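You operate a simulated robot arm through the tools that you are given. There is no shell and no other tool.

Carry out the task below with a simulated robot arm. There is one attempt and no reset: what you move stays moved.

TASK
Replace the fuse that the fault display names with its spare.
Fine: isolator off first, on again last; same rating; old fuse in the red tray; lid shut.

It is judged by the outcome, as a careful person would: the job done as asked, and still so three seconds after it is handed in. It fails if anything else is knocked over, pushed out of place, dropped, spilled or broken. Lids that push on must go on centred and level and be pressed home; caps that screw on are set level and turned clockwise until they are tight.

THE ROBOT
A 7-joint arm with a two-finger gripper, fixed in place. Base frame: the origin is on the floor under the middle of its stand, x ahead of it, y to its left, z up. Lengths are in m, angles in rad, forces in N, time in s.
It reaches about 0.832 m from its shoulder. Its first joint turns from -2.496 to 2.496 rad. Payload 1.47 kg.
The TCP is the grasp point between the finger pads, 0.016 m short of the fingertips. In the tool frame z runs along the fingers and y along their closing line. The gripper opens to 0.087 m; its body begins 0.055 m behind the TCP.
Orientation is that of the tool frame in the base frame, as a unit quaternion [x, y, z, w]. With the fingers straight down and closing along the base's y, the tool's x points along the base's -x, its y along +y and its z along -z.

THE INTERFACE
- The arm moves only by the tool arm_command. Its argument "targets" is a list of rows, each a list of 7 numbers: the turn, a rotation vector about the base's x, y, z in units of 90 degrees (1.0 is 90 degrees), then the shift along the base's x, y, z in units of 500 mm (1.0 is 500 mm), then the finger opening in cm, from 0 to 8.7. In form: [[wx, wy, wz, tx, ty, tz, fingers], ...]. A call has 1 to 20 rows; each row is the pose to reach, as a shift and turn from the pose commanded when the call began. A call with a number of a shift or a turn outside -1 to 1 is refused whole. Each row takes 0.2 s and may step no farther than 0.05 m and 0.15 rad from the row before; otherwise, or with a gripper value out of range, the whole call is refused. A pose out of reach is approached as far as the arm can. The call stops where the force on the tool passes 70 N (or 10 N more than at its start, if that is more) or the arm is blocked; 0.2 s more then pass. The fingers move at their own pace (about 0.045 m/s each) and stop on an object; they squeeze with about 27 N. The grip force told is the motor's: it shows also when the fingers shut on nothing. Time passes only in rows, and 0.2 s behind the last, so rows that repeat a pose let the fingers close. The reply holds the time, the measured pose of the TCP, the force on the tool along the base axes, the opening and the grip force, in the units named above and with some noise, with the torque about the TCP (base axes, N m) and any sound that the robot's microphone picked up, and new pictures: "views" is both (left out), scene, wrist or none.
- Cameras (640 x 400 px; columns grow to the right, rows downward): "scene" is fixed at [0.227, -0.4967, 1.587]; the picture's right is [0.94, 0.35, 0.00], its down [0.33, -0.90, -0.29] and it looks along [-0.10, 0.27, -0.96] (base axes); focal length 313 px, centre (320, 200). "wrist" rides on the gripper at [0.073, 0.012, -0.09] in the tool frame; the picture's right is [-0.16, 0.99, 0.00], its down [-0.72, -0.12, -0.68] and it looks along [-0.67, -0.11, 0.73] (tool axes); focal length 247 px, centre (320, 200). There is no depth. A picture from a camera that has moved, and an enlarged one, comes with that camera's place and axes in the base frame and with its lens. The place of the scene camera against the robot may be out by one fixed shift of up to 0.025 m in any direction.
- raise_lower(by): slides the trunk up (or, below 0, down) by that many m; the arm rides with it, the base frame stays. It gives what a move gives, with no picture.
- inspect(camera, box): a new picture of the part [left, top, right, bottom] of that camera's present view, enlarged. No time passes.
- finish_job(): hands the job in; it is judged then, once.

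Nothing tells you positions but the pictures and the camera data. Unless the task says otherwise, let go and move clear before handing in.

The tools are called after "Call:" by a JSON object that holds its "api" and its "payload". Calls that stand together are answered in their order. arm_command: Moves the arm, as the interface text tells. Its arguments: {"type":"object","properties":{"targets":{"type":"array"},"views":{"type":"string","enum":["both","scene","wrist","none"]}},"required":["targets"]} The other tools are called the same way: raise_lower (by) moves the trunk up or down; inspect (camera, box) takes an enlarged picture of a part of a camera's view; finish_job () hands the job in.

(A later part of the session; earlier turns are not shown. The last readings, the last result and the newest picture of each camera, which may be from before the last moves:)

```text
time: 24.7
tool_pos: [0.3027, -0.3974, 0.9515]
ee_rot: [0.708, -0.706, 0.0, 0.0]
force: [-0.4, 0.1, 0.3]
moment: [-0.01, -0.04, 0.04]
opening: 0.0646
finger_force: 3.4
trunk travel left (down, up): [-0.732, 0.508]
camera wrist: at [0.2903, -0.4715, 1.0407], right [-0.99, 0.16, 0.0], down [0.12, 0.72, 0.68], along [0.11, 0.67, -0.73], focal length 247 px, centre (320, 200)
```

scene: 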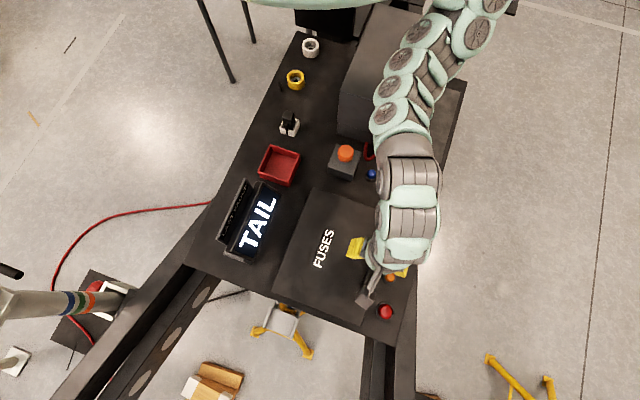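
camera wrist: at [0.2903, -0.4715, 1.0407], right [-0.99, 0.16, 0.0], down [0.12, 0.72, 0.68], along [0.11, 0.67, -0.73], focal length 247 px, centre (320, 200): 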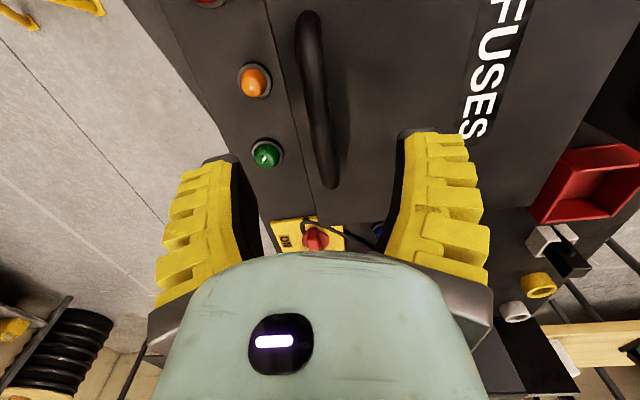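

Call:
{"api": "inspect", "payload": {"camera": "wrist", "box": [220, 0, 420, 220]}}

Call:
{"api": "inspect", "payload": {"camera": "scene", "box": [190, 0, 530, 240]}}

```text
1.82 times, centred on (320, 110) of wrist
camera zoom: at [0.2903, -0.4715, 1.0407], right [-0.99, 0.16, 0.0], down [0.12, 0.72, 0.68], along [0.11, 0.67, -0.73], focal length 449 px, centre (320, 364)
```

zoom: 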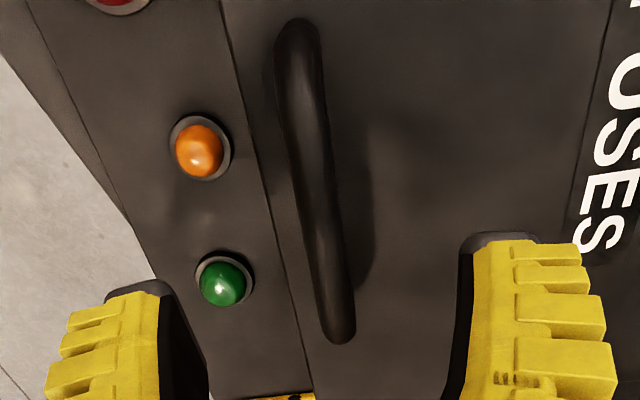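

```text
1.67 times, centred on (360, 120) of scene
camera zoom: at [0.227, -0.4967, 1.587], right [0.94, 0.35, 0.0], down [0.33, -0.9, -0.29], along [-0.1, 0.27, -0.96], focal length 521 px, centre (253, 333)
```

zoom: 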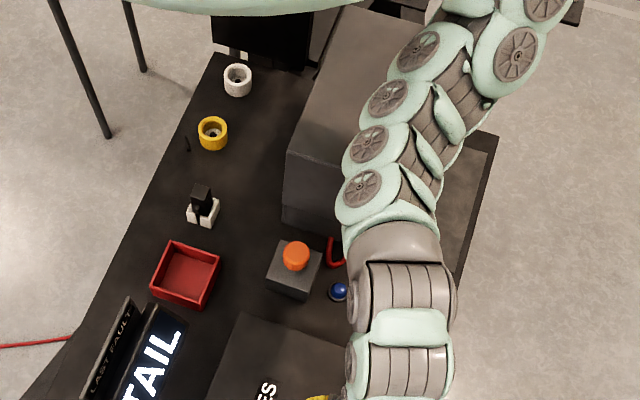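

I need a wider baseline to pin the handle's height. I'll slide the gripper sideways over the lid at the same height and take another picture.

Call:
{"api": "arm_command", "payload": {"targets": [[0, 0, 0, -0.08, 0, 0.01, 6], [0, 0, 0, -0.16, 0, 0.02, 6], [0, 0, 0, -0.24, 0, 0.02, 6], [0, 0, 0, -0.24, 0, 0.02, 6]]}}

```text
time: 25.7
tool_pos: [0.2113, -0.3982, 0.9605]
ee_rot: [0.708, -0.707, 0.0, -0.001]
force: [0.9, -0.5, 0.2]
moment: [0.0, -0.02, -0.02]
opening: 0.0646
finger_force: 3.3
out of reach, approached as far as the arm can: row 3, 4
trunk travel left (down, up): [-0.732, 0.508]
camera wrist: at [0.2001, -0.4721, 1.0494], right [-0.99, 0.16, 0.0], down [0.12, 0.72, 0.68], along [0.11, 0.67, -0.73], focal length 247 px, centre (320, 200)
```

scene: 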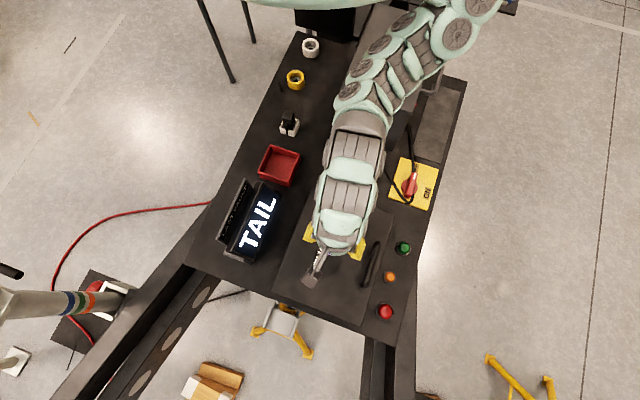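
wrist: 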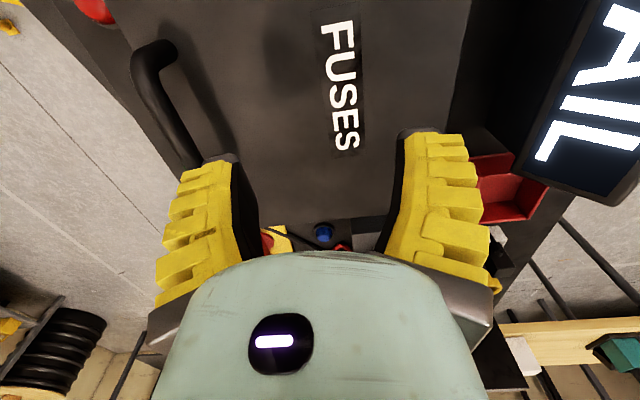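

The wide baseline puts the handle bar at x≈0.30, z≈0.908 and the lid surface at z≈0.88, so the fuse box is about 0.10 m tall. The lid should hinge on the display side, so I'll raise the trunk some and test in free air whether the end of the opening arc is reachable.

Call:
{"api": "raise_lower", "payload": {"by": 0.15}}

Call:
{"api": "arm_command", "payload": {"targets": [[0, 0, 0, -0.06, 0, 0, 6], [0, 0, 0, -0.12, 0, 0, 6], [0, 0, 0, -0.18, 0, 0, 6], [0, 0, 0, -0.24, 0, 0, 6], [0, 0, 0, -0.3, 0, 0, 6]]}}

```text
time: 27.4
tool_pos: [0.2129, -0.399, 1.1095]
ee_rot: [0.707, -0.707, 0.0, 0.0]
force: [-0.1, 0.2, -0.5]
moment: [0.0, 0.01, 0.02]
opening: 0.0646
finger_force: 3.4
trunk travel left (down, up): [-0.882, 0.358]
```

```text
time: 28.6
tool_pos: [0.1243, -0.3398, 1.1642]
ee_rot: [0.709, -0.706, 0.003, 0.0]
force: [0.4, 0.4, 0.0]
moment: [0.04, 0.04, -0.01]
opening: 0.0648
finger_force: 3.6
out of reach, approached as far as the arm can: row 1, 2, 3, 4, 5
trunk travel left (down, up): [-0.882, 0.358]
camera wrist: at [0.1116, -0.4137, 1.255], right [-0.99, 0.15, -0.01], down [0.11, 0.73, 0.68], along [0.11, 0.67, -0.73], focal length 247 px, centre (320, 200)
```

scene: 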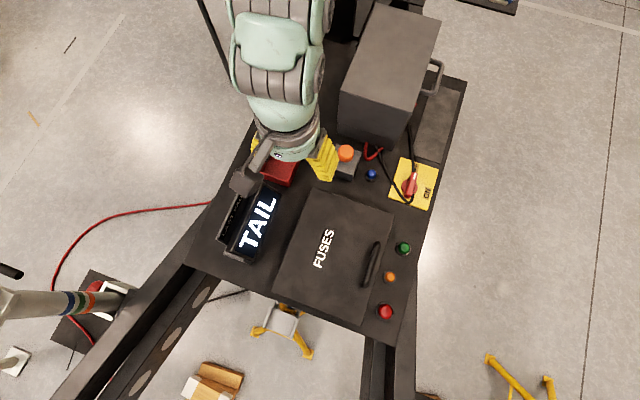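
wrist: 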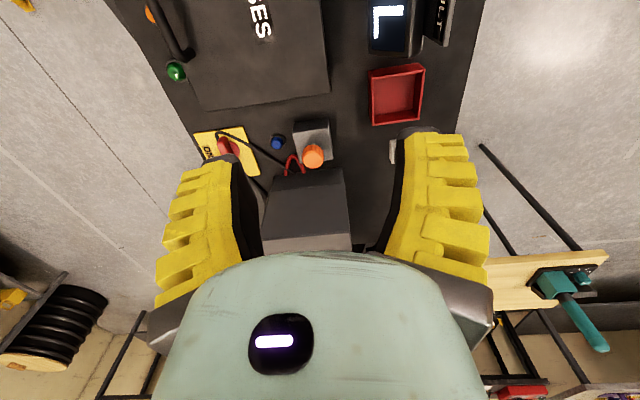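

The limit seems to be wrist roll at this yaw rather than reach. I'll turn the gripper by -180° (camera then on the +y side), which should suit the lid and the spare better.

Call:
{"api": "arm_command", "payload": {"targets": [[0, 0, -0.09, 0.02, 0, 0, 6], [0, 0, -0.18, 0.04, 0, 0, 6], [0, 0, -0.27, 0.06, 0, 0, 6], [0, 0, -0.36, 0.08, -0.02, 0, 6], [0, 0, -0.45, 0.1, -0.04, 0, 6], [0, 0, -0.54, 0.12, -0.06, 0, 6], [0, 0, -0.63, 0.14, -0.08, 0, 6], [0, 0, -0.72, 0.16, -0.1, 0, 6], [0, 0, -0.81, 0.16, -0.1, 0, 6], [0, 0, -0.9, 0.16, -0.1, 0, 6], [0, 0, -0.99, 0.16, -0.1, 0, 6]], "views": "none"}}

Call:
{"api": "arm_command", "payload": {"targets": [[0, 0, -0.09, 0, 0, 0, 6], [0, 0, -0.18, 0, 0, 0, 6], [0, 0, -0.27, 0, 0, 0, 6], [0, 0, -0.36, 0, 0, 0, 6], [0, 0, -0.45, 0, 0, 0, 6], [0, 0, -0.54, 0, 0, 0, 6], [0, 0, -0.63, 0, 0, 0, 6], [0, 0, -0.72, 0, 0, 0, 6], [0, 0, -0.81, 0, 0, 0, 6], [0, 0, -0.9, 0, 0, 0, 6], [0, 0, -0.96, 0, 0, 0, 6], [0, 0, -1.0, 0, 0, 0, 6]]}}

```text
time: 31.1
tool_pos: [0.2049, -0.386, 1.1667]
ee_rot: [-0.006, 1.0, 0.0, 0.001]
force: [-0.4, -0.3, -0.3]
moment: [0.0, 0.0, 0.04]
opening: 0.0646
finger_force: 3.8
trunk travel left (down, up): [-0.882, 0.358]
```

```text
time: 33.6
tool_pos: [0.2053, -0.3867, 1.1664]
ee_rot: [0.702, 0.712, 0.0, 0.0]
force: [0.6, 0.6, -0.6]
moment: [0.0, 0.01, 0.02]
opening: 0.0646
finger_force: 3.8
trunk travel left (down, up): [-0.882, 0.358]
camera wrist: at [0.2158, -0.3144, 1.2558], right [0.99, -0.14, 0.0], down [-0.11, -0.73, 0.68], along [-0.1, -0.67, -0.73], focal length 247 px, centre (320, 200)
```

scene: 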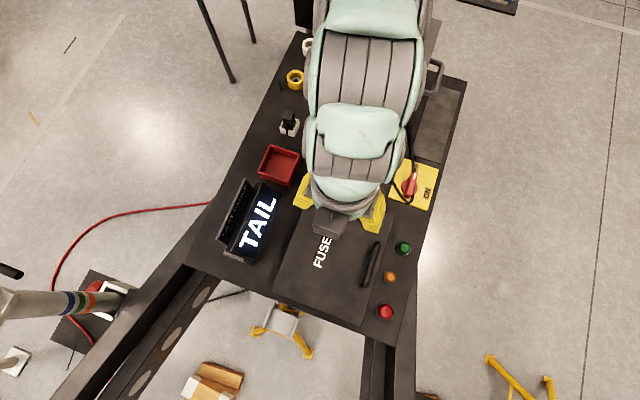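
wrist: 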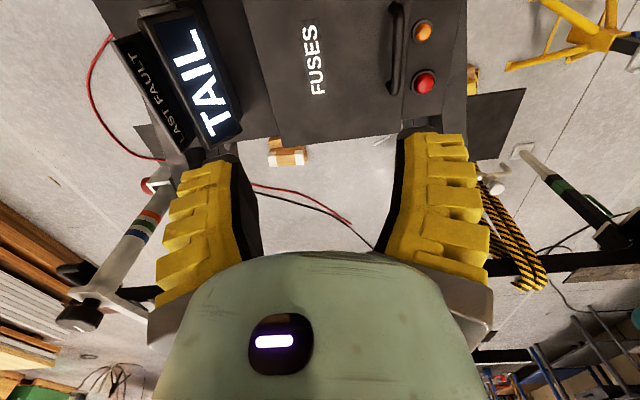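

The camera now looks from +y, showing the lid, handle and display. I'll test the end of the opening arc in free air, above the lid.

Call:
{"api": "arm_command", "payload": {"targets": [[0, 0, 0, -0.06, -0.006, 0, 6], [0, 0, 0, -0.12, -0.012, 0, 6], [0, 0, 0, -0.18, -0.018, 0, 6], [0, 0, 0, -0.24, -0.024, 0, 6], [0, 0, -0.009, -0.31, -0.026, 0, 6], [0, 0, -0.009, -0.31, -0.026, -0.08, 6]]}}

```text
time: 35.0
tool_pos: [0.0497, -0.3976, 1.1265]
ee_rot: [0.706, 0.708, 0.0, -0.001]
force: [0.0, 0.2, 0.0]
moment: [0.02, 0.0, 0.01]
opening: 0.0645
finger_force: 3.2
trunk travel left (down, up): [-0.882, 0.358]
camera wrist: at [0.061, -0.3266, 1.216], right [0.99, -0.16, 0.0], down [-0.11, -0.72, 0.68], along [-0.11, -0.67, -0.73], focal length 247 px, centre (320, 200)
```

scene: 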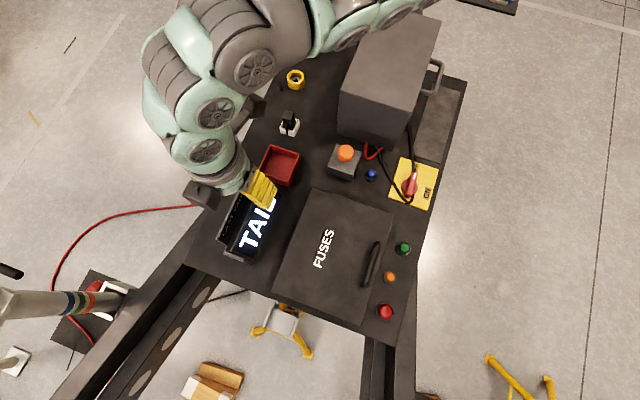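
wrist: 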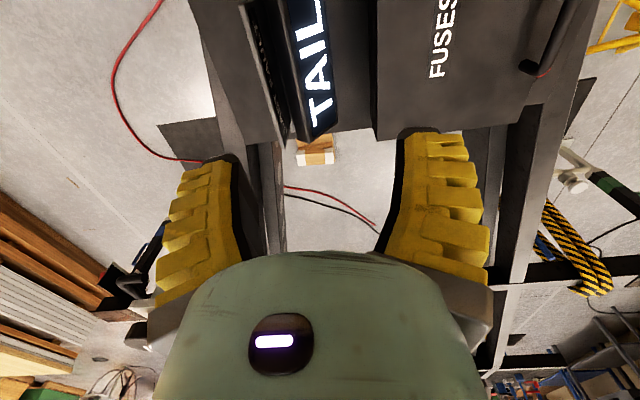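

This orientation reaches the arc's end position easily. Now I'll test tilting the gripper there, as it would be with the lid open.

Call:
{"api": "arm_command", "payload": {"targets": [[0, -0.09, 0, 0, 0, 0, 6], [0, -0.18, 0, 0, 0, 0, 6], [0, -0.27, 0, 0, 0, -0.02, 6], [0, -0.36, 0, 0, 0, -0.04, 6], [0, -0.45, 0, 0, 0, -0.07, 6], [0, -0.54, 0, 0, 0, -0.1, 6], [0, -0.6, 0, 0, 0, -0.12, 6]]}}

```text
time: 36.6
tool_pos: [0.0891, -0.3344, 1.1454]
ee_rot: [0.645, 0.638, 0.297, 0.298]
force: [0.2, 0.0, -0.3]
moment: [0.01, 0.02, 0.03]
opening: 0.0647
finger_force: 2.9
out of reach, approached as far as the arm can: row 3, 4, 5, 6, 7
trunk travel left (down, up): [-0.882, 0.358]
camera wrist: at [0.0289, -0.2633, 1.2108], right [0.64, -0.16, 0.75], down [-0.6, -0.72, 0.35], along [0.49, -0.67, -0.56], focal length 247 px, centre (320, 200)
```

scene: 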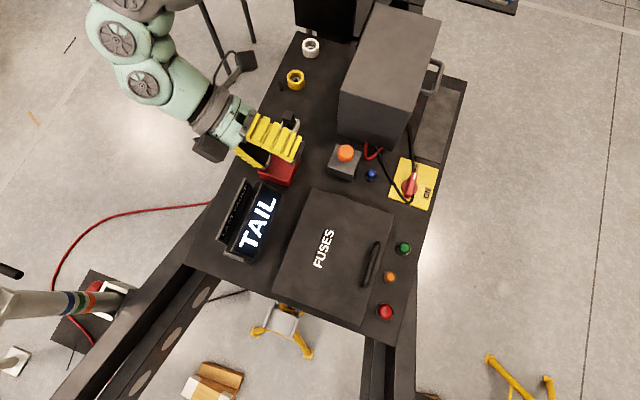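
wrist: 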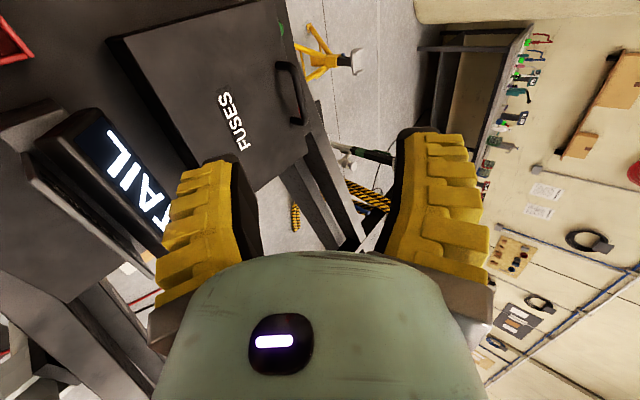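

With the trunk at this height the tilted pose falls short. I'll lower the trunk 0.10 m and check whether that tilted pose becomes reachable.

Call:
{"api": "raise_lower", "payload": {"by": -0.1}}

Call:
{"api": "arm_command", "payload": {"targets": [[0, 0, 0, -0.02, -0.05, 0.01, 6], [0, 0, 0, -0.04, -0.1, 0.02, 6], [0, 0, 0, -0.06, -0.13, 0.03, 6], [0, 0, 0, -0.08, -0.13, 0.03, 6]]}}

```text
time: 38.0
tool_pos: [0.094, -0.3354, 1.0421]
ee_rot: [0.641, 0.641, 0.302, 0.296]
force: [-0.5, -0.3, -0.2]
moment: [0.02, 0.03, 0.0]
opening: 0.0645
finger_force: 3.7
trunk travel left (down, up): [-0.782, 0.458]
```

```text
time: 38.5
tool_pos: [0.1563, -0.3632, 1.0421]
ee_rot: [0.582, 0.694, 0.33, 0.266]
force: [-0.6, -0.1, 0.8]
moment: [-0.01, 0.04, -0.02]
opening: 0.0647
finger_force: 3.3
out of reach, approached as far as the arm can: row 1, 2
trunk travel left (down, up): [-0.782, 0.458]
stopped in row 2: the arm was blocked; the commanded pose is now the measured one
camera wrist: at [0.0827, -0.305, 1.1082], right [0.65, -0.05, 0.76], down [-0.45, -0.83, 0.34], along [0.61, -0.56, -0.56], focal length 247 px, centre (320, 200)
```

scene: 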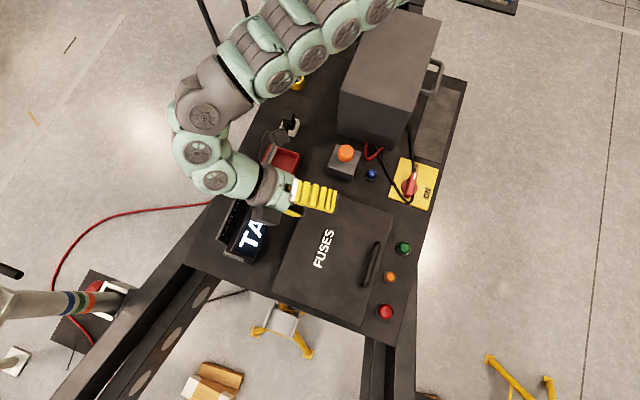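
wrist: 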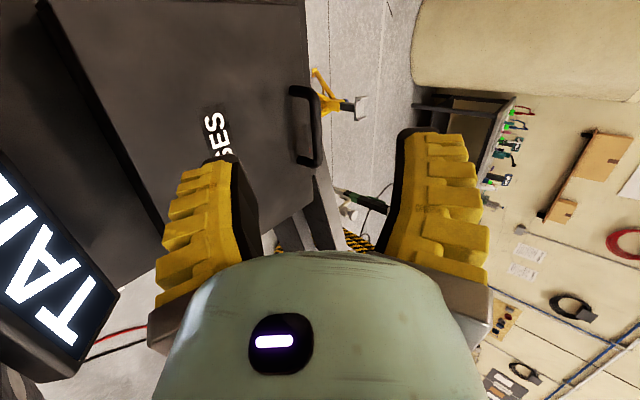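

The move was reported as blocked, so I'll check that nothing was touched before I do anything else.

Call:
{"api": "inspect", "payload": {"camera": "scene", "box": [160, 0, 400, 220]}}

```text
1.82 times, centred on (280, 110) of scene
camera zoom: at [0.227, -0.4967, 1.587], right [0.94, 0.35, 0.0], down [0.33, -0.9, -0.29], along [-0.1, 0.27, -0.96], focal length 569 px, centre (393, 364)
```

zoom: 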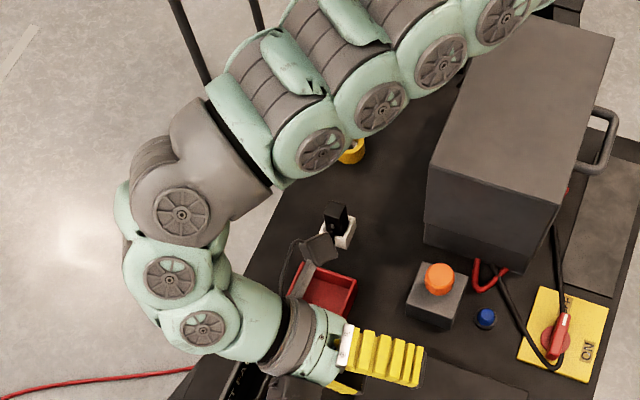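

Nothing on the bench has moved; the arm simply tangled near its own limits. I'll raise the trunk back to its starting height, which takes everything straight up, then bring the gripper vertical again.

Call:
{"api": "raise_lower", "payload": {"by": 0.25}}

Call:
{"api": "arm_command", "payload": {"targets": [[-0.0085, 0.0792, -0.0149, 0, 0, 0, 6], [-0.017, 0.1584, -0.0298, 0, 0, 0, 6], [-0.0255, 0.2377, -0.0447, 0, 0, 0, 6], [-0.034, 0.3169, -0.0596, 0, 0, 0, 6], [-0.0425, 0.3961, -0.0745, 0, 0, -0.02, 6], [-0.051, 0.4754, -0.0894, 0, -0.02, -0.04, 6], [-0.0595, 0.5546, -0.1043, 0, -0.04, -0.06, 6]]}}

```text
time: 41.0
tool_pos: [0.1551, -0.3642, 1.293]
ee_rot: [0.581, 0.695, 0.329, 0.267]
force: [0.4, 0.9, -1.5]
moment: [0.03, -0.03, -0.02]
opening: 0.0646
finger_force: 3.3
trunk travel left (down, up): [-1.032, 0.208]
```

```text
time: 42.6
tool_pos: [0.1555, -0.3836, 1.2616]
ee_rot: [0.708, 0.707, -0.002, 0.001]
force: [-0.8, 0.3, 0.3]
moment: [0.0, 0.0, 0.01]
opening: 0.0646
finger_force: 3.6
out of reach, approached as far as the arm can: row 5, 6
trunk travel left (down, up): [-1.032, 0.208]
camera wrist: at [0.1665, -0.3117, 1.3499], right [0.99, -0.16, 0.0], down [-0.12, -0.72, 0.68], along [-0.11, -0.67, -0.73], focal length 247 px, centre (320, 200)
```

scene: 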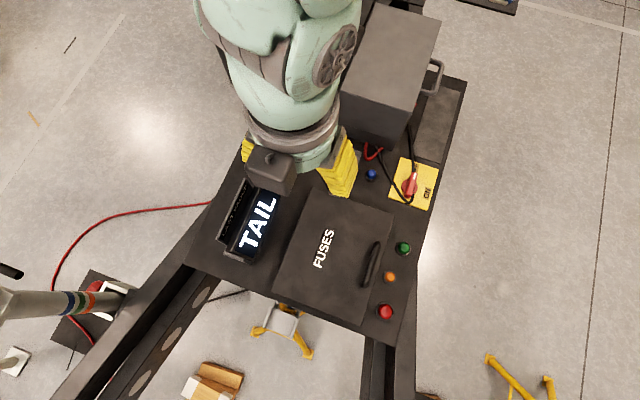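
wrist: 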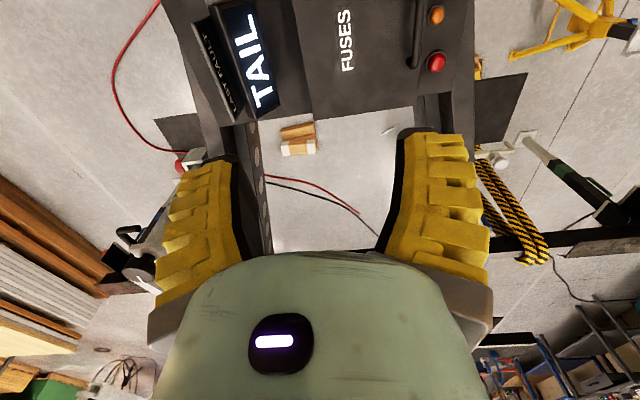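

The gripper is vertical again at the starting trunk height. I'll check whether the handle is reachable from here with this yaw.

Call:
{"api": "arm_command", "payload": {"targets": [[0, 0, 0, 0.07, -0.005, -0.06, 6], [0, 0, 0, 0.14, -0.01, -0.12, 6], [0, 0, 0, 0.21, -0.015, -0.18, 6], [0, 0, 0, 0.28, -0.02, -0.24, 6], [0, 0, 0, 0.289, -0.025, -0.32, 6], [0, 0, 0, 0.289, -0.028, -0.4, 6], [0, 0, 0, 0.289, -0.028, -0.48, 6], [0, 0, 0, 0.289, -0.028, -0.56, 6], [0, 0, 0, 0.289, -0.028, -0.6, 6], [0, 0, 0, 0.289, -0.028, -0.6, 6]]}}

```text
time: 44.8
tool_pos: [0.2896, -0.3665, 1.0661]
ee_rot: [0.707, 0.707, -0.001, 0.001]
force: [-0.1, -0.7, 0.0]
moment: [0.01, 0.0, 0.0]
opening: 0.0646
finger_force: 3.5
out of reach, approached as far as the arm can: row 6, 7, 8, 9, 10
trunk travel left (down, up): [-1.032, 0.208]
camera wrist: at [0.3019, -0.2943, 1.1556], right [0.99, -0.16, 0.0], down [-0.12, -0.72, 0.68], along [-0.11, -0.67, -0.73], focal length 247 px, centre (320, 200)
```

scene: 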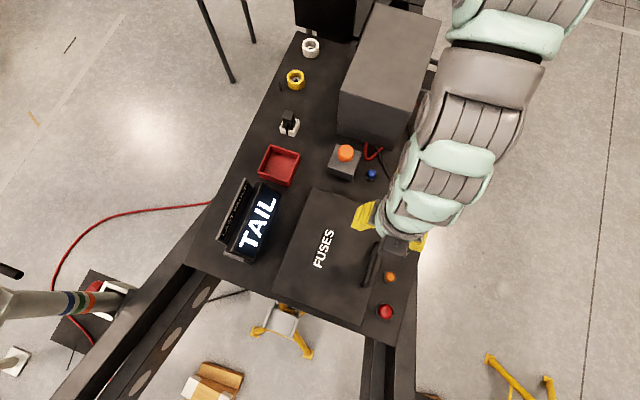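
wrist: 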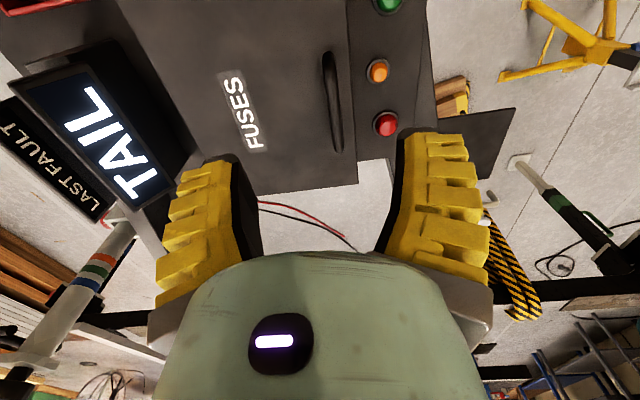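

This is the true outer limit: the shoulder is about 0.26 m too far above for the handle at this trunk height. I'll raise the gripper, lower the trunk by 0.28 m, and keep this better yaw.

Call:
{"api": "arm_command", "payload": {"targets": [[0, 0, 0, 0, 0, 0.08, 6], [0, 0, 0, 0, 0, 0.16, 6], [0, 0, 0, 0, 0, 0.24, 6], [0, 0, 0, 0, 0, 0.32, 6], [0, 0, 0, 0, 0, 0.4, 6], [0, 0, 0, 0, 0, 0.48, 6]], "views": "none"}}

Call:
{"api": "raise_lower", "payload": {"by": -0.28}}

Call:
{"api": "arm_command", "payload": {"targets": [[0, 0, 0, 0.01, -0.03, 0, 5], [0, 0, 0, 0.02, -0.063, 0, 5]]}}

```text
time: 46.2
tool_pos: [0.2939, -0.4081, 1.2847]
ee_rot: [0.708, 0.706, -0.002, 0.001]
force: [0.1, 0.0, 0.3]
moment: [-0.01, 0.0, 0.01]
opening: 0.0647
finger_force: 2.9
out of reach, approached as far as the arm can: row 5, 6
trunk travel left (down, up): [-1.032, 0.208]
```

```text
time: 49.1
tool_pos: [0.2948, -0.4073, 1.0041]
ee_rot: [0.708, 0.706, -0.002, 0.001]
force: [-0.1, -0.8, -0.3]
moment: [0.01, -0.02, 0.0]
opening: 0.0644
finger_force: 3.5
trunk travel left (down, up): [-0.752, 0.488]
```

```text
time: 49.7
tool_pos: [0.3058, -0.4391, 1.0066]
ee_rot: [0.708, 0.706, -0.001, 0.0]
force: [-0.5, -0.1, -0.2]
moment: [-0.01, -0.03, 0.01]
opening: 0.0549
finger_force: 3.4
trunk travel left (down, up): [-0.752, 0.488]
camera wrist: at [0.3179, -0.3672, 1.0948], right [0.99, -0.16, 0.0], down [-0.12, -0.72, 0.68], along [-0.11, -0.67, -0.73], focal length 247 px, centre (320, 200)
```

scene: 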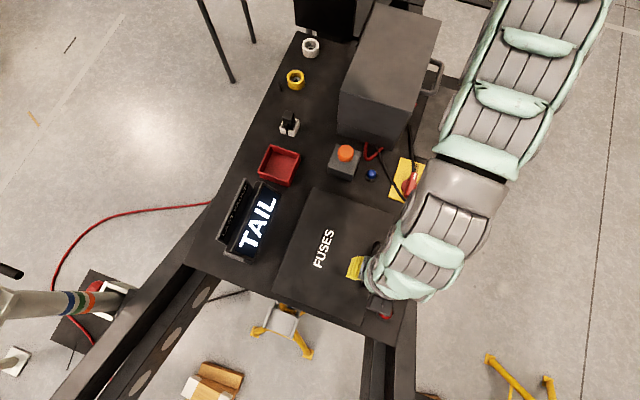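
wrist: 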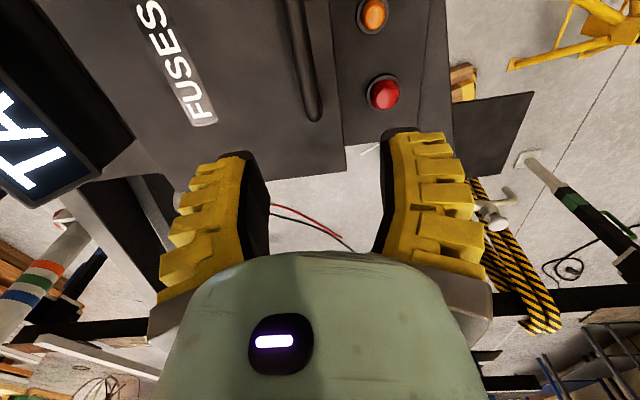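

The handle's centre is at about (0.2985, -0.41, 0.908). I'll centre the gripper over it and descend partway.

Call:
{"api": "arm_command", "payload": {"targets": [[0, 0, 0, -0.007, 0.03, -0.02, 5], [0, 0, 0, -0.015, 0.058, -0.06, 5], [0, 0, 0, -0.015, 0.058, -0.1, 5], [0, 0, 0, -0.015, 0.058, -0.12, 5]]}}

```text
time: 50.7
tool_pos: [0.2975, -0.4106, 0.9453]
ee_rot: [0.707, 0.707, -0.001, 0.001]
force: [0.3, 0.0, 0.0]
moment: [-0.02, 0.03, -0.02]
opening: 0.0553
finger_force: 3.6
trunk travel left (down, up): [-0.752, 0.488]
camera wrist: at [0.3096, -0.339, 1.0346], right [0.99, -0.16, 0.0], down [-0.12, -0.72, 0.68], along [-0.11, -0.67, -0.73], focal length 247 px, centre (320, 200)
```

scene: 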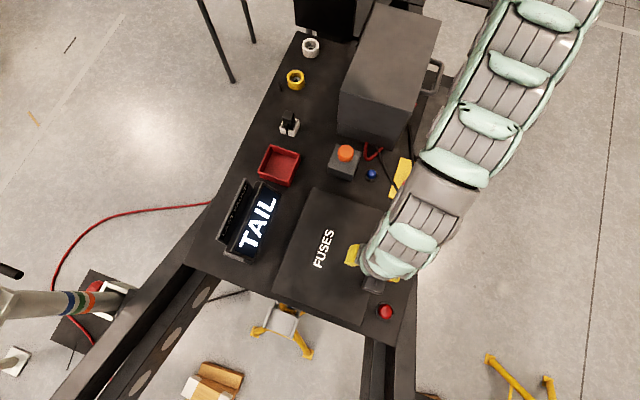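
wrist: 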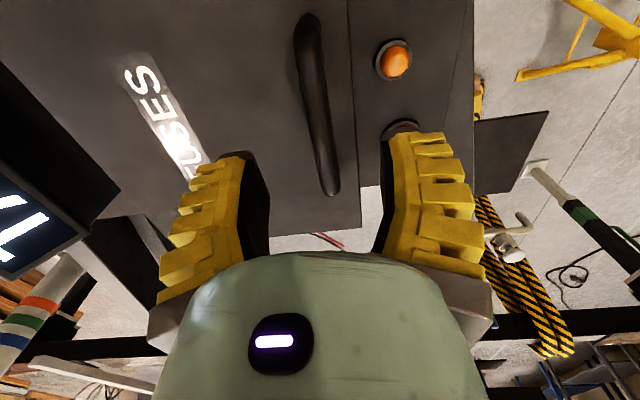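

The bar is centred between the fingers. I'll descend until it sits near the tips and close.

Call:
{"api": "arm_command", "payload": {"targets": [[0, 0, 0, 0, 0, -0.03, 5], [0, 0, 0, 0, 0, -0.057, 5], [0, 0, 0, 0, 0, -0.057, 3], [0, 0, 0, 0, 0, -0.057, 1.5], [0, 0, 0, 0, 0, -0.057, 0], [0, 0, 0, 0, 0, -0.057, 0], [0, 0, 0, 0, 0, -0.057, 0]]}}

```text
time: 52.3
tool_pos: [0.2994, -0.4107, 0.9208]
ee_rot: [0.707, 0.707, -0.001, 0.002]
force: [4.0, 5.6, 14.1]
moment: [0.0, -0.07, 0.02]
opening: 0.0058
finger_force: 29.7
trunk travel left (down, up): [-0.752, 0.488]
camera wrist: at [0.3113, -0.3382, 1.0082], right [0.99, -0.16, 0.0], down [-0.12, -0.72, 0.68], along [-0.11, -0.67, -0.73], focal length 247 px, centre (320, 200)
```

scene: 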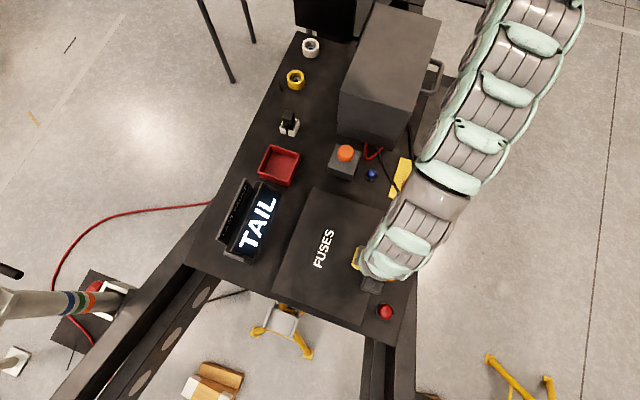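
wrist: 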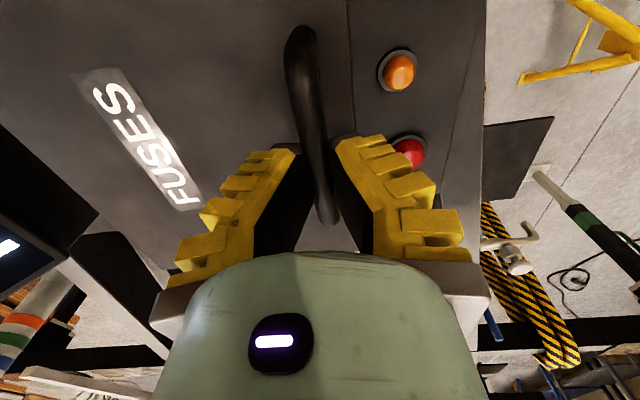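

The fingers have closed around the bar. I'll lift gently along the start of the hinge arc and watch the force.

Call:
{"api": "arm_command", "payload": {"targets": [[0, 0, 0, -0.0055, 0, 0.026, 0], [0, 0, 0, -0.013, 0, 0.051, 0], [0, 0, 0, -0.022, 0, 0.076, 0], [0, 0, 0, -0.022, 0, 0.076, 0]]}}

```text
time: 53.3
tool_pos: [0.2869, -0.411, 0.9558]
ee_rot: [0.708, 0.707, -0.003, 0.0]
force: [-0.1, 0.4, 0.6]
moment: [0.03, -0.03, -0.03]
opening: 0.0
finger_force: 27.7
trunk travel left (down, up): [-0.752, 0.488]
camera wrist: at [0.2989, -0.3387, 1.0443], right [0.99, -0.16, 0.0], down [-0.11, -0.72, 0.68], along [-0.11, -0.67, -0.73], focal length 247 px, centre (320, 200)
```

scene: 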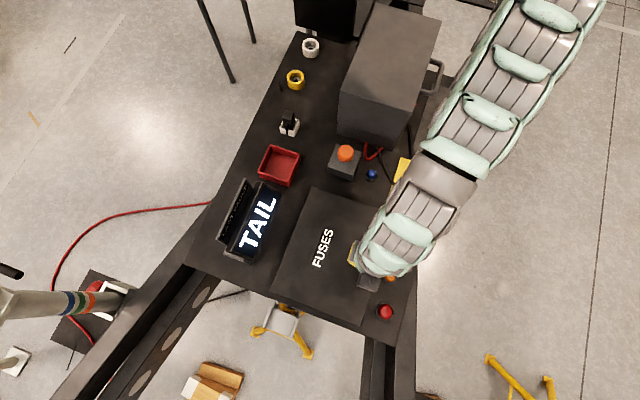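
wrist: 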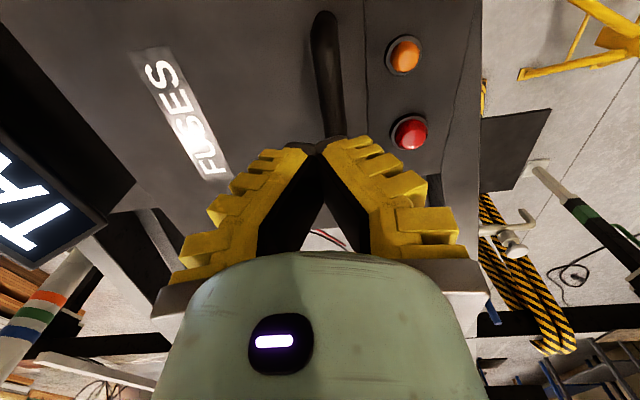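

The fingers slipped off the top of the bar, so the bar is lower than I estimated (centre ≈0.897). I'll reopen, go deeper and regrip.

Call:
{"api": "arm_command", "payload": {"targets": [[0, 0, 0, 0, 0, 0.01, 4], [0, 0, 0, 0.012, 0, 0.01, 4.5], [0, 0, 0, 0.022, 0, 0, 4.5], [0, 0, 0, 0.022, 0, -0.04, 4.5], [0, 0, 0, 0.022, 0, -0.08, 4.5], [0, 0, 0, 0.022, 0, -0.1, 4.5], [0, 0, 0, 0.022, 0, -0.1, 4.5]]}}

```text
time: 54.9
tool_pos: [0.2975, -0.4106, 0.9076]
ee_rot: [0.708, 0.706, -0.001, 0.001]
force: [-0.4, -0.3, 0.6]
moment: [0.01, -0.01, -0.01]
opening: 0.0502
finger_force: 3.6
trunk travel left (down, up): [-0.752, 0.488]
camera wrist: at [0.3098, -0.339, 0.9949], right [0.99, -0.16, 0.0], down [-0.12, -0.72, 0.68], along [-0.11, -0.67, -0.73], focal length 247 px, centre (320, 200)
```

scene: 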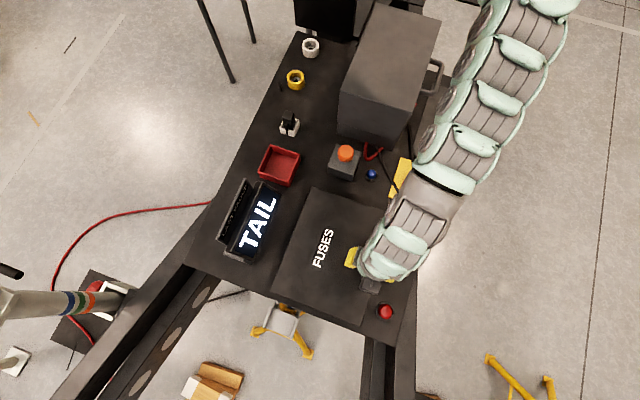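
wrist: 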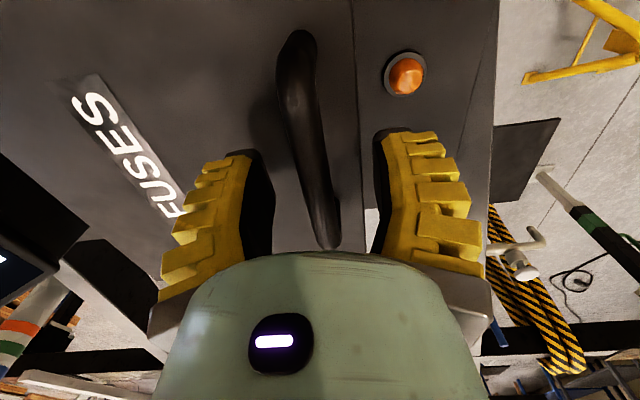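

No contact yet at z≈0.908. I'll go down another 9 mm carefully.

Call:
{"api": "arm_command", "payload": {"targets": [[0, 0, 0, 0, 0, -0.008, 4.5], [0, 0, 0, 0, 0, -0.018, 4.5], [0, 0, 0, 0, 0, -0.018, 4.5]]}}

Call:
{"api": "inspect", "payload": {"camera": "wrist", "box": [220, 20, 440, 260]}}

```text
time: 55.7
tool_pos: [0.2983, -0.4101, 0.8957]
ee_rot: [0.708, 0.707, -0.001, 0.0]
force: [0.5, 0.1, -0.2]
moment: [0.0, -0.01, 0.01]
opening: 0.0506
finger_force: 4.0
trunk travel left (down, up): [-0.752, 0.488]
camera wrist: at [0.3099, -0.3384, 0.9851], right [0.99, -0.16, 0.0], down [-0.12, -0.72, 0.68], along [-0.11, -0.67, -0.73], focal length 247 px, centre (320, 200)
```

scene: 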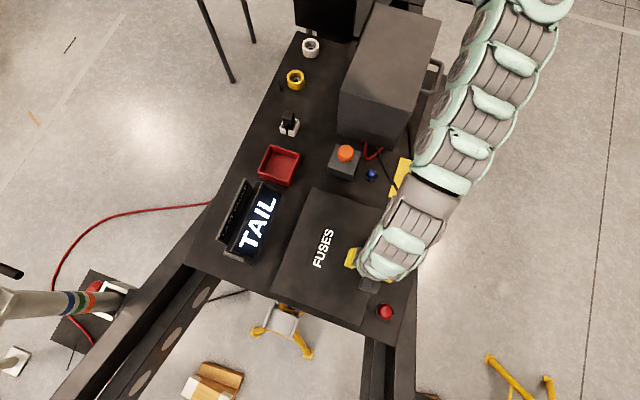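
wrist: 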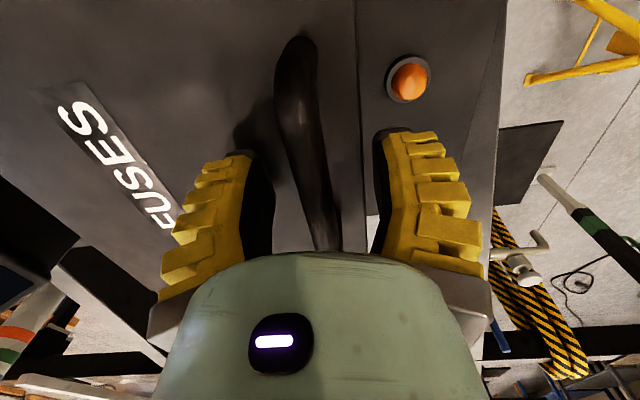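

```text
1.67 times, centred on (330, 140) of wrist
camera zoom: at [0.3099, -0.3384, 0.9851], right [0.99, -0.16, 0.0], down [-0.12, -0.72, 0.68], along [-0.11, -0.67, -0.73], focal length 412 px, centre (303, 300)
```

zoom: 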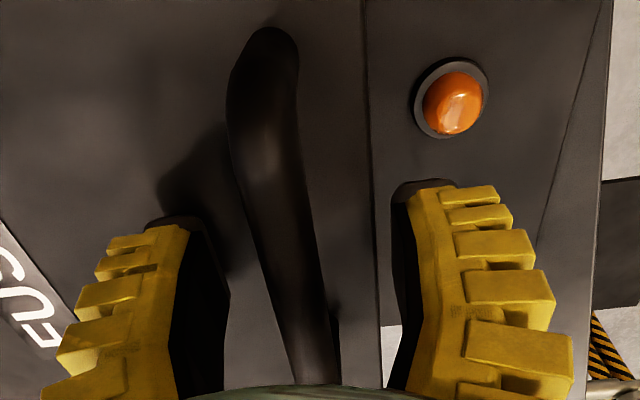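

The bar is now level with the TCP and there is still no contact with the lid. I'll close here.

Call:
{"api": "arm_command", "payload": {"targets": [[0, 0, 0, 0, 0, 0.006, 3], [0, 0, 0, 0, 0, 0.006, 1.5], [0, 0, 0, 0, 0, 0.006, 0], [0, 0, 0, 0, 0, 0.006, 0], [0, 0, 0, 0, 0, 0.006, 0]]}}

```text
time: 56.9
tool_pos: [0.2983, -0.4101, 0.8989]
ee_rot: [0.707, 0.707, -0.001, 0.001]
force: [1.0, -0.3, -1.0]
moment: [-0.01, -0.01, -0.03]
opening: 0.0061
finger_force: 28.6
trunk travel left (down, up): [-0.752, 0.488]
camera wrist: at [0.3103, -0.3389, 0.988], right [0.99, -0.16, 0.0], down [-0.12, -0.72, 0.68], along [-0.11, -0.67, -0.73], focal length 247 px, centre (320, 200)
```

scene: 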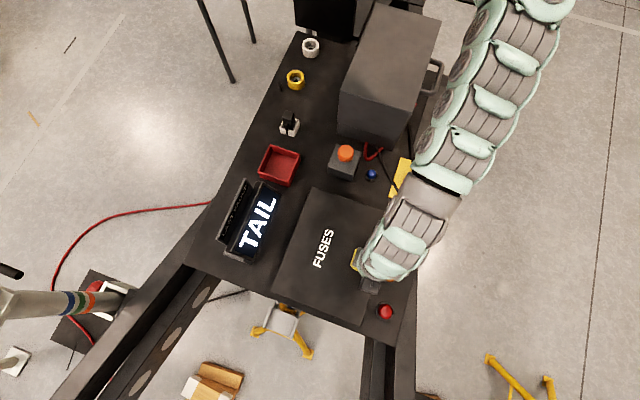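
wrist: 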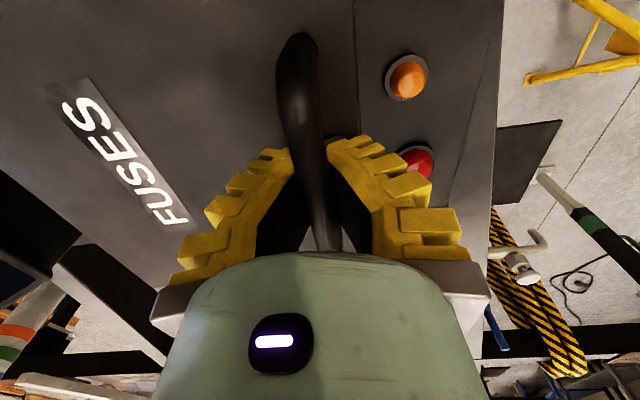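

The angled fingers now hook under the bar with no side load. I'll lift along the hinge arc to about 16°.

Call:
{"api": "arm_command", "payload": {"targets": [[0, -0.015, 0, -0.0054, 0, 0.0256, 0], [0, -0.031, 0, -0.0124, 0, 0.0506, 0], [0, -0.047, 0, -0.0214, 0, 0.0752, 0], [0, -0.062, 0, -0.032, 0, 0.099, 0], [0, -0.062, 0, -0.032, 0, 0.099, 0]]}}

```text
time: 58.1
tool_pos: [0.2695, -0.4105, 0.9456]
ee_rot: [0.708, 0.705, 0.028, 0.029]
force: [-31.8, -10.4, -32.5]
moment: [-0.45, -0.54, -0.13]
opening: 0.0007
finger_force: 29.6
trunk travel left (down, up): [-0.752, 0.488]
camera wrist: at [0.2748, -0.3378, 1.0351], right [0.98, -0.16, 0.08], down [-0.17, -0.72, 0.67], along [-0.05, -0.67, -0.74], focal length 247 px, centre (320, 200)
```

scene: 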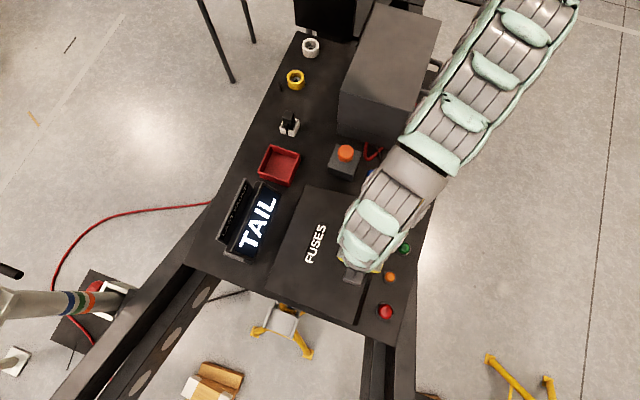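
wrist: 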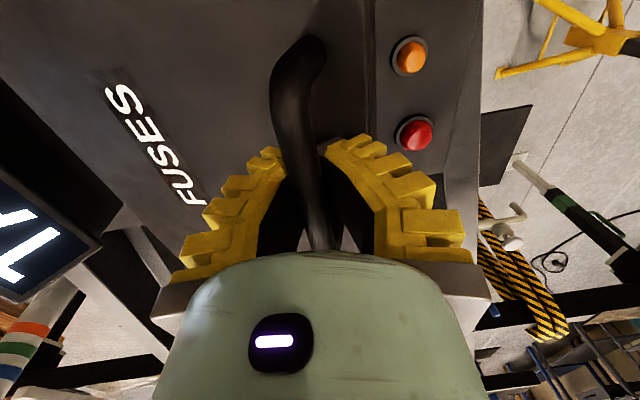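

The lid is lifting, but the force shows that its true arc goes more toward -x than I assumed. I'll look closely before continuing.

Call:
{"api": "inspect", "payload": {"camera": "scene", "box": [250, 170, 430, 330]}}

Call:
{"api": "inspect", "payload": {"camera": "wrist", "box": [60, 0, 480, 260]}}

```text
2.50 times, centred on (340, 250) of scene
camera zoom: at [0.227, -0.4967, 1.587], right [0.94, 0.35, 0.0], down [0.33, -0.9, -0.29], along [-0.1, 0.27, -0.96], focal length 782 px, centre (270, 75)
```

zoom: 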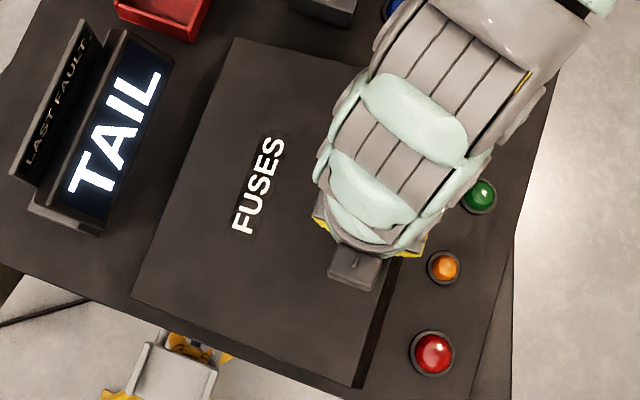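

```text
1.52 times, centred on (270, 130) of wrist
camera zoom: at [0.2748, -0.3378, 1.0351], right [0.98, -0.16, 0.08], down [-0.17, -0.72, 0.67], along [-0.05, -0.67, -0.74], focal length 376 px, centre (396, 307)
```

zoom: 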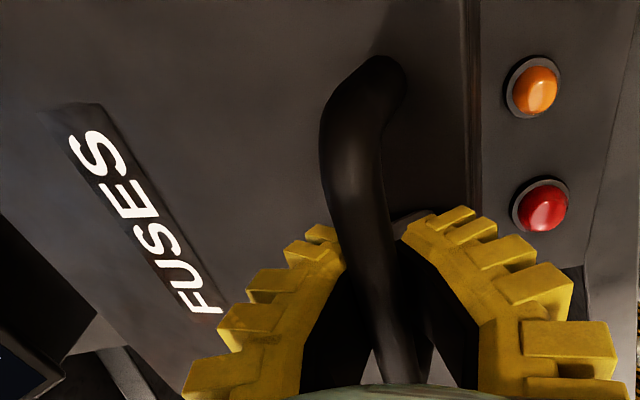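

The lid is a deep cover whose hinge must sit lower, near (0.114, 0.817), and its balance point passes vertical at roughly 68–70° of opening. I'll correct the arc and continue to about 44°.

Call:
{"api": "arm_command", "payload": {"targets": [[0, 0, 0, -0.0264, 0, -0.007, 0], [0, -0.009, 0, -0.045, 0, 0.014, 0], [0, -0.018, 0, -0.065, 0, 0.0336, 0], [0, -0.027, 0, -0.0864, 0, 0.0518, 0], [0, -0.036, 0, -0.109, 0, 0.0686, 0], [0, -0.044, 0, -0.1326, 0, 0.0836, 0], [0, -0.053, 0, -0.1572, 0, 0.097, 0], [0, -0.062, 0, -0.1828, 0, 0.1086, 0]]}}

```text
time: 59.9
tool_pos: [0.1865, -0.4089, 1.0002]
ee_rot: [0.704, 0.704, 0.066, 0.068]
force: [-6.0, -4.1, -22.2]
moment: [-0.04, -0.12, -0.07]
opening: 0.0061
finger_force: 28.7
trunk travel left (down, up): [-0.752, 0.488]
camera wrist: at [0.1826, -0.3369, 1.0909], right [0.97, -0.16, 0.19], down [-0.24, -0.72, 0.65], along [0.03, -0.67, -0.74], focal length 247 px, centre (320, 200)
```

scene: 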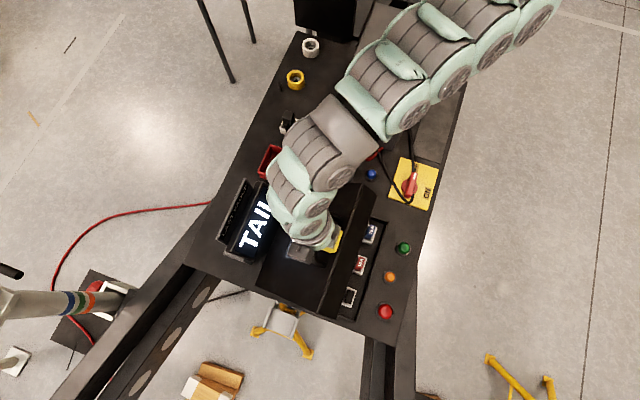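
wrist: 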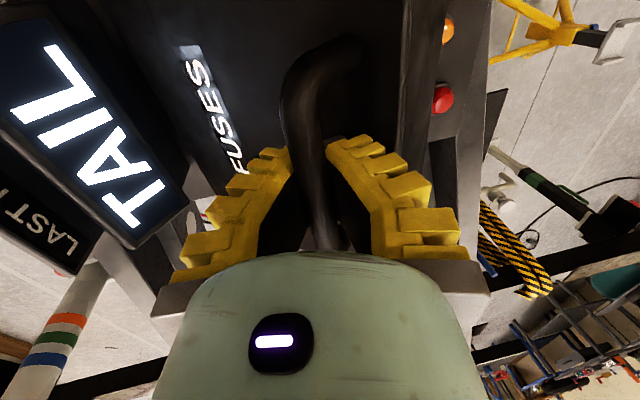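

Excellent: the lid is rising smoothly and the fuses are appearing beneath it. I'll continue the arc to about 80°.

Call:
{"api": "arm_command", "payload": {"targets": [[0, -0.013, 0, -0.0262, 0, 0.009, 0], [0, -0.027, 0, -0.0532, 0, 0.016, 0], [0, -0.04, 0, -0.0806, 0, 0.021, 0], [0, -0.053, 0, -0.1082, 0, 0.025, 0], [0, -0.067, 0, -0.1362, 0, 0.027, 0], [0, -0.08, 0, -0.1644, 0, 0.027, 0], [0, -0.093, 0, -0.1924, 0, 0.025, 0], [0, -0.107, 0, -0.2202, 0, 0.021, 0]]}}

```text
time: 61.7
tool_pos: [0.0834, -0.4074, 1.0134]
ee_rot: [0.695, 0.696, 0.128, 0.127]
force: [6.6, -7.5, -33.0]
moment: [0.47, -0.14, 0.07]
opening: 0.0059
finger_force: 29.0
trunk travel left (down, up): [-0.752, 0.488]
camera wrist: at [0.0619, -0.336, 1.1001], right [0.92, -0.16, 0.35], down [-0.35, -0.72, 0.59], along [0.16, -0.67, -0.72], focal length 247 px, centre (320, 200)
```

scene: 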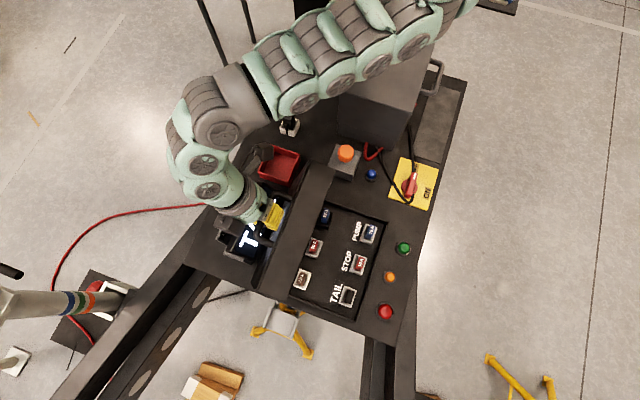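
wrist: 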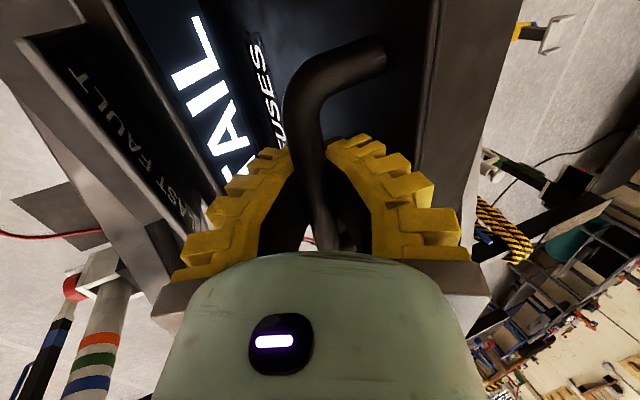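

The lid is at about 75° and all six fuse positions are visible. I'll zoom in to see what the lid and fingers are near before easing it to its stop.

Call:
{"api": "inspect", "payload": {"camera": "scene", "box": [200, 150, 420, 340]}}

Call:
{"api": "inspect", "payload": {"camera": "wrist", "box": [40, 0, 460, 260]}}

Call:
{"api": "inspect", "payload": {"camera": "scene", "box": [280, 190, 400, 320]}}

```text
2.11 times, centred on (310, 245) of scene
camera zoom: at [0.227, -0.4967, 1.587], right [0.94, 0.35, 0.0], down [0.33, -0.9, -0.29], along [-0.1, 0.27, -0.96], focal length 658 px, centre (341, 105)
```

zoom: 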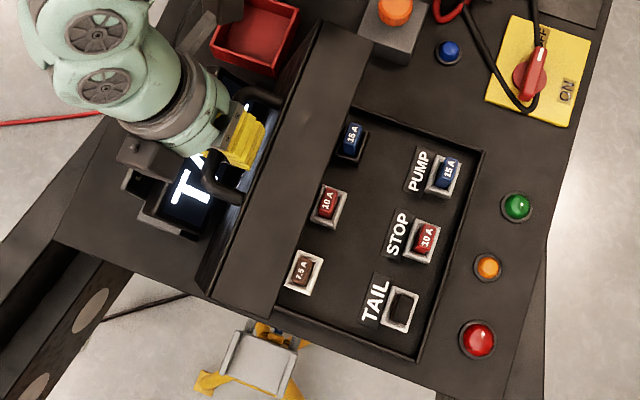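

```text
1.52 times, centred on (250, 130) of wrist
camera zoom: at [0.0619, -0.336, 1.1001], right [0.92, -0.16, 0.35], down [-0.35, -0.72, 0.59], along [0.16, -0.67, -0.72], focal length 376 px, centre (427, 307)
```

zoom: 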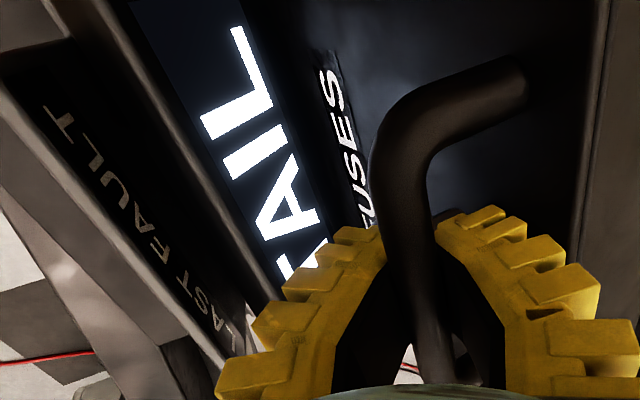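

```text
3.08 times, centred on (340, 255) of scene
camera zoom: at [0.227, -0.4967, 1.587], right [0.94, 0.35, 0.0], down [0.33, -0.9, -0.29], along [-0.1, 0.27, -0.96], focal length 962 px, centre (258, 31)
```

zoom: 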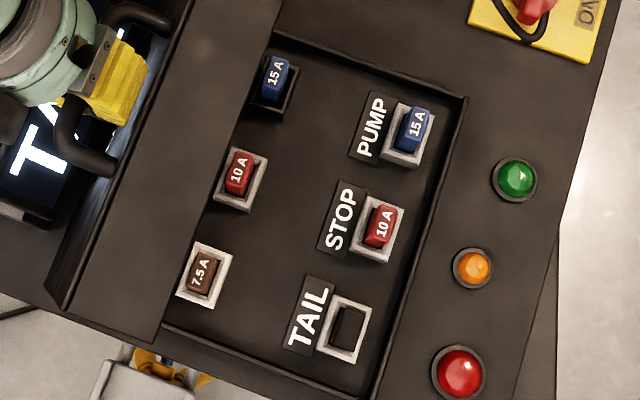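

The sockets are now readable: PUMP 15 A blue, STOP 10 A red, TAIL with something dark in it, and a left column with 15 A, 10 A and 7.5 A. First I'll ease the lid further back in small steps to find its rest.

Call:
{"api": "arm_command", "payload": {"targets": [[0, -0.01, 0, -0.013, 0, -0.004, 0], [0, -0.02, 0, -0.026, 0, -0.008, 0], [0, -0.03, 0, -0.04, 0, -0.012, 0], [0, -0.04, 0, -0.053, 0, -0.017, 0]]}}

```text
time: 62.9
tool_pos: [0.0917, -0.4183, 1.0044]
ee_rot: [0.667, 0.716, 0.152, 0.136]
force: [-3.1, 8.4, 9.0]
moment: [-0.04, 0.02, -0.09]
opening: 0.0
finger_force: 28.5
out of reach, approached as far as the arm can: row 4
trunk travel left (down, up): [-0.752, 0.488]
stopped in row 4: the arm was blocked; the commanded pose is now the measured one
camera wrist: at [0.0612, -0.3483, 1.0913], right [0.91, -0.1, 0.39], down [-0.32, -0.75, 0.57], along [0.24, -0.65, -0.72], focal length 247 px, centre (320, 200)
```

scene: 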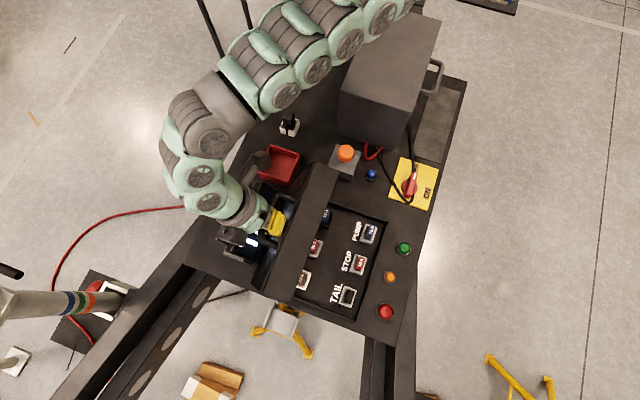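
wrist: 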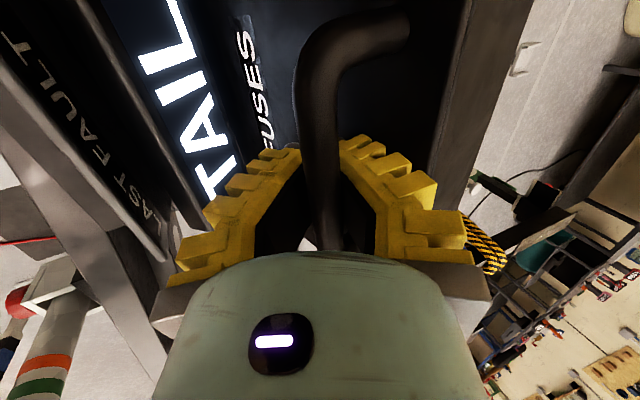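

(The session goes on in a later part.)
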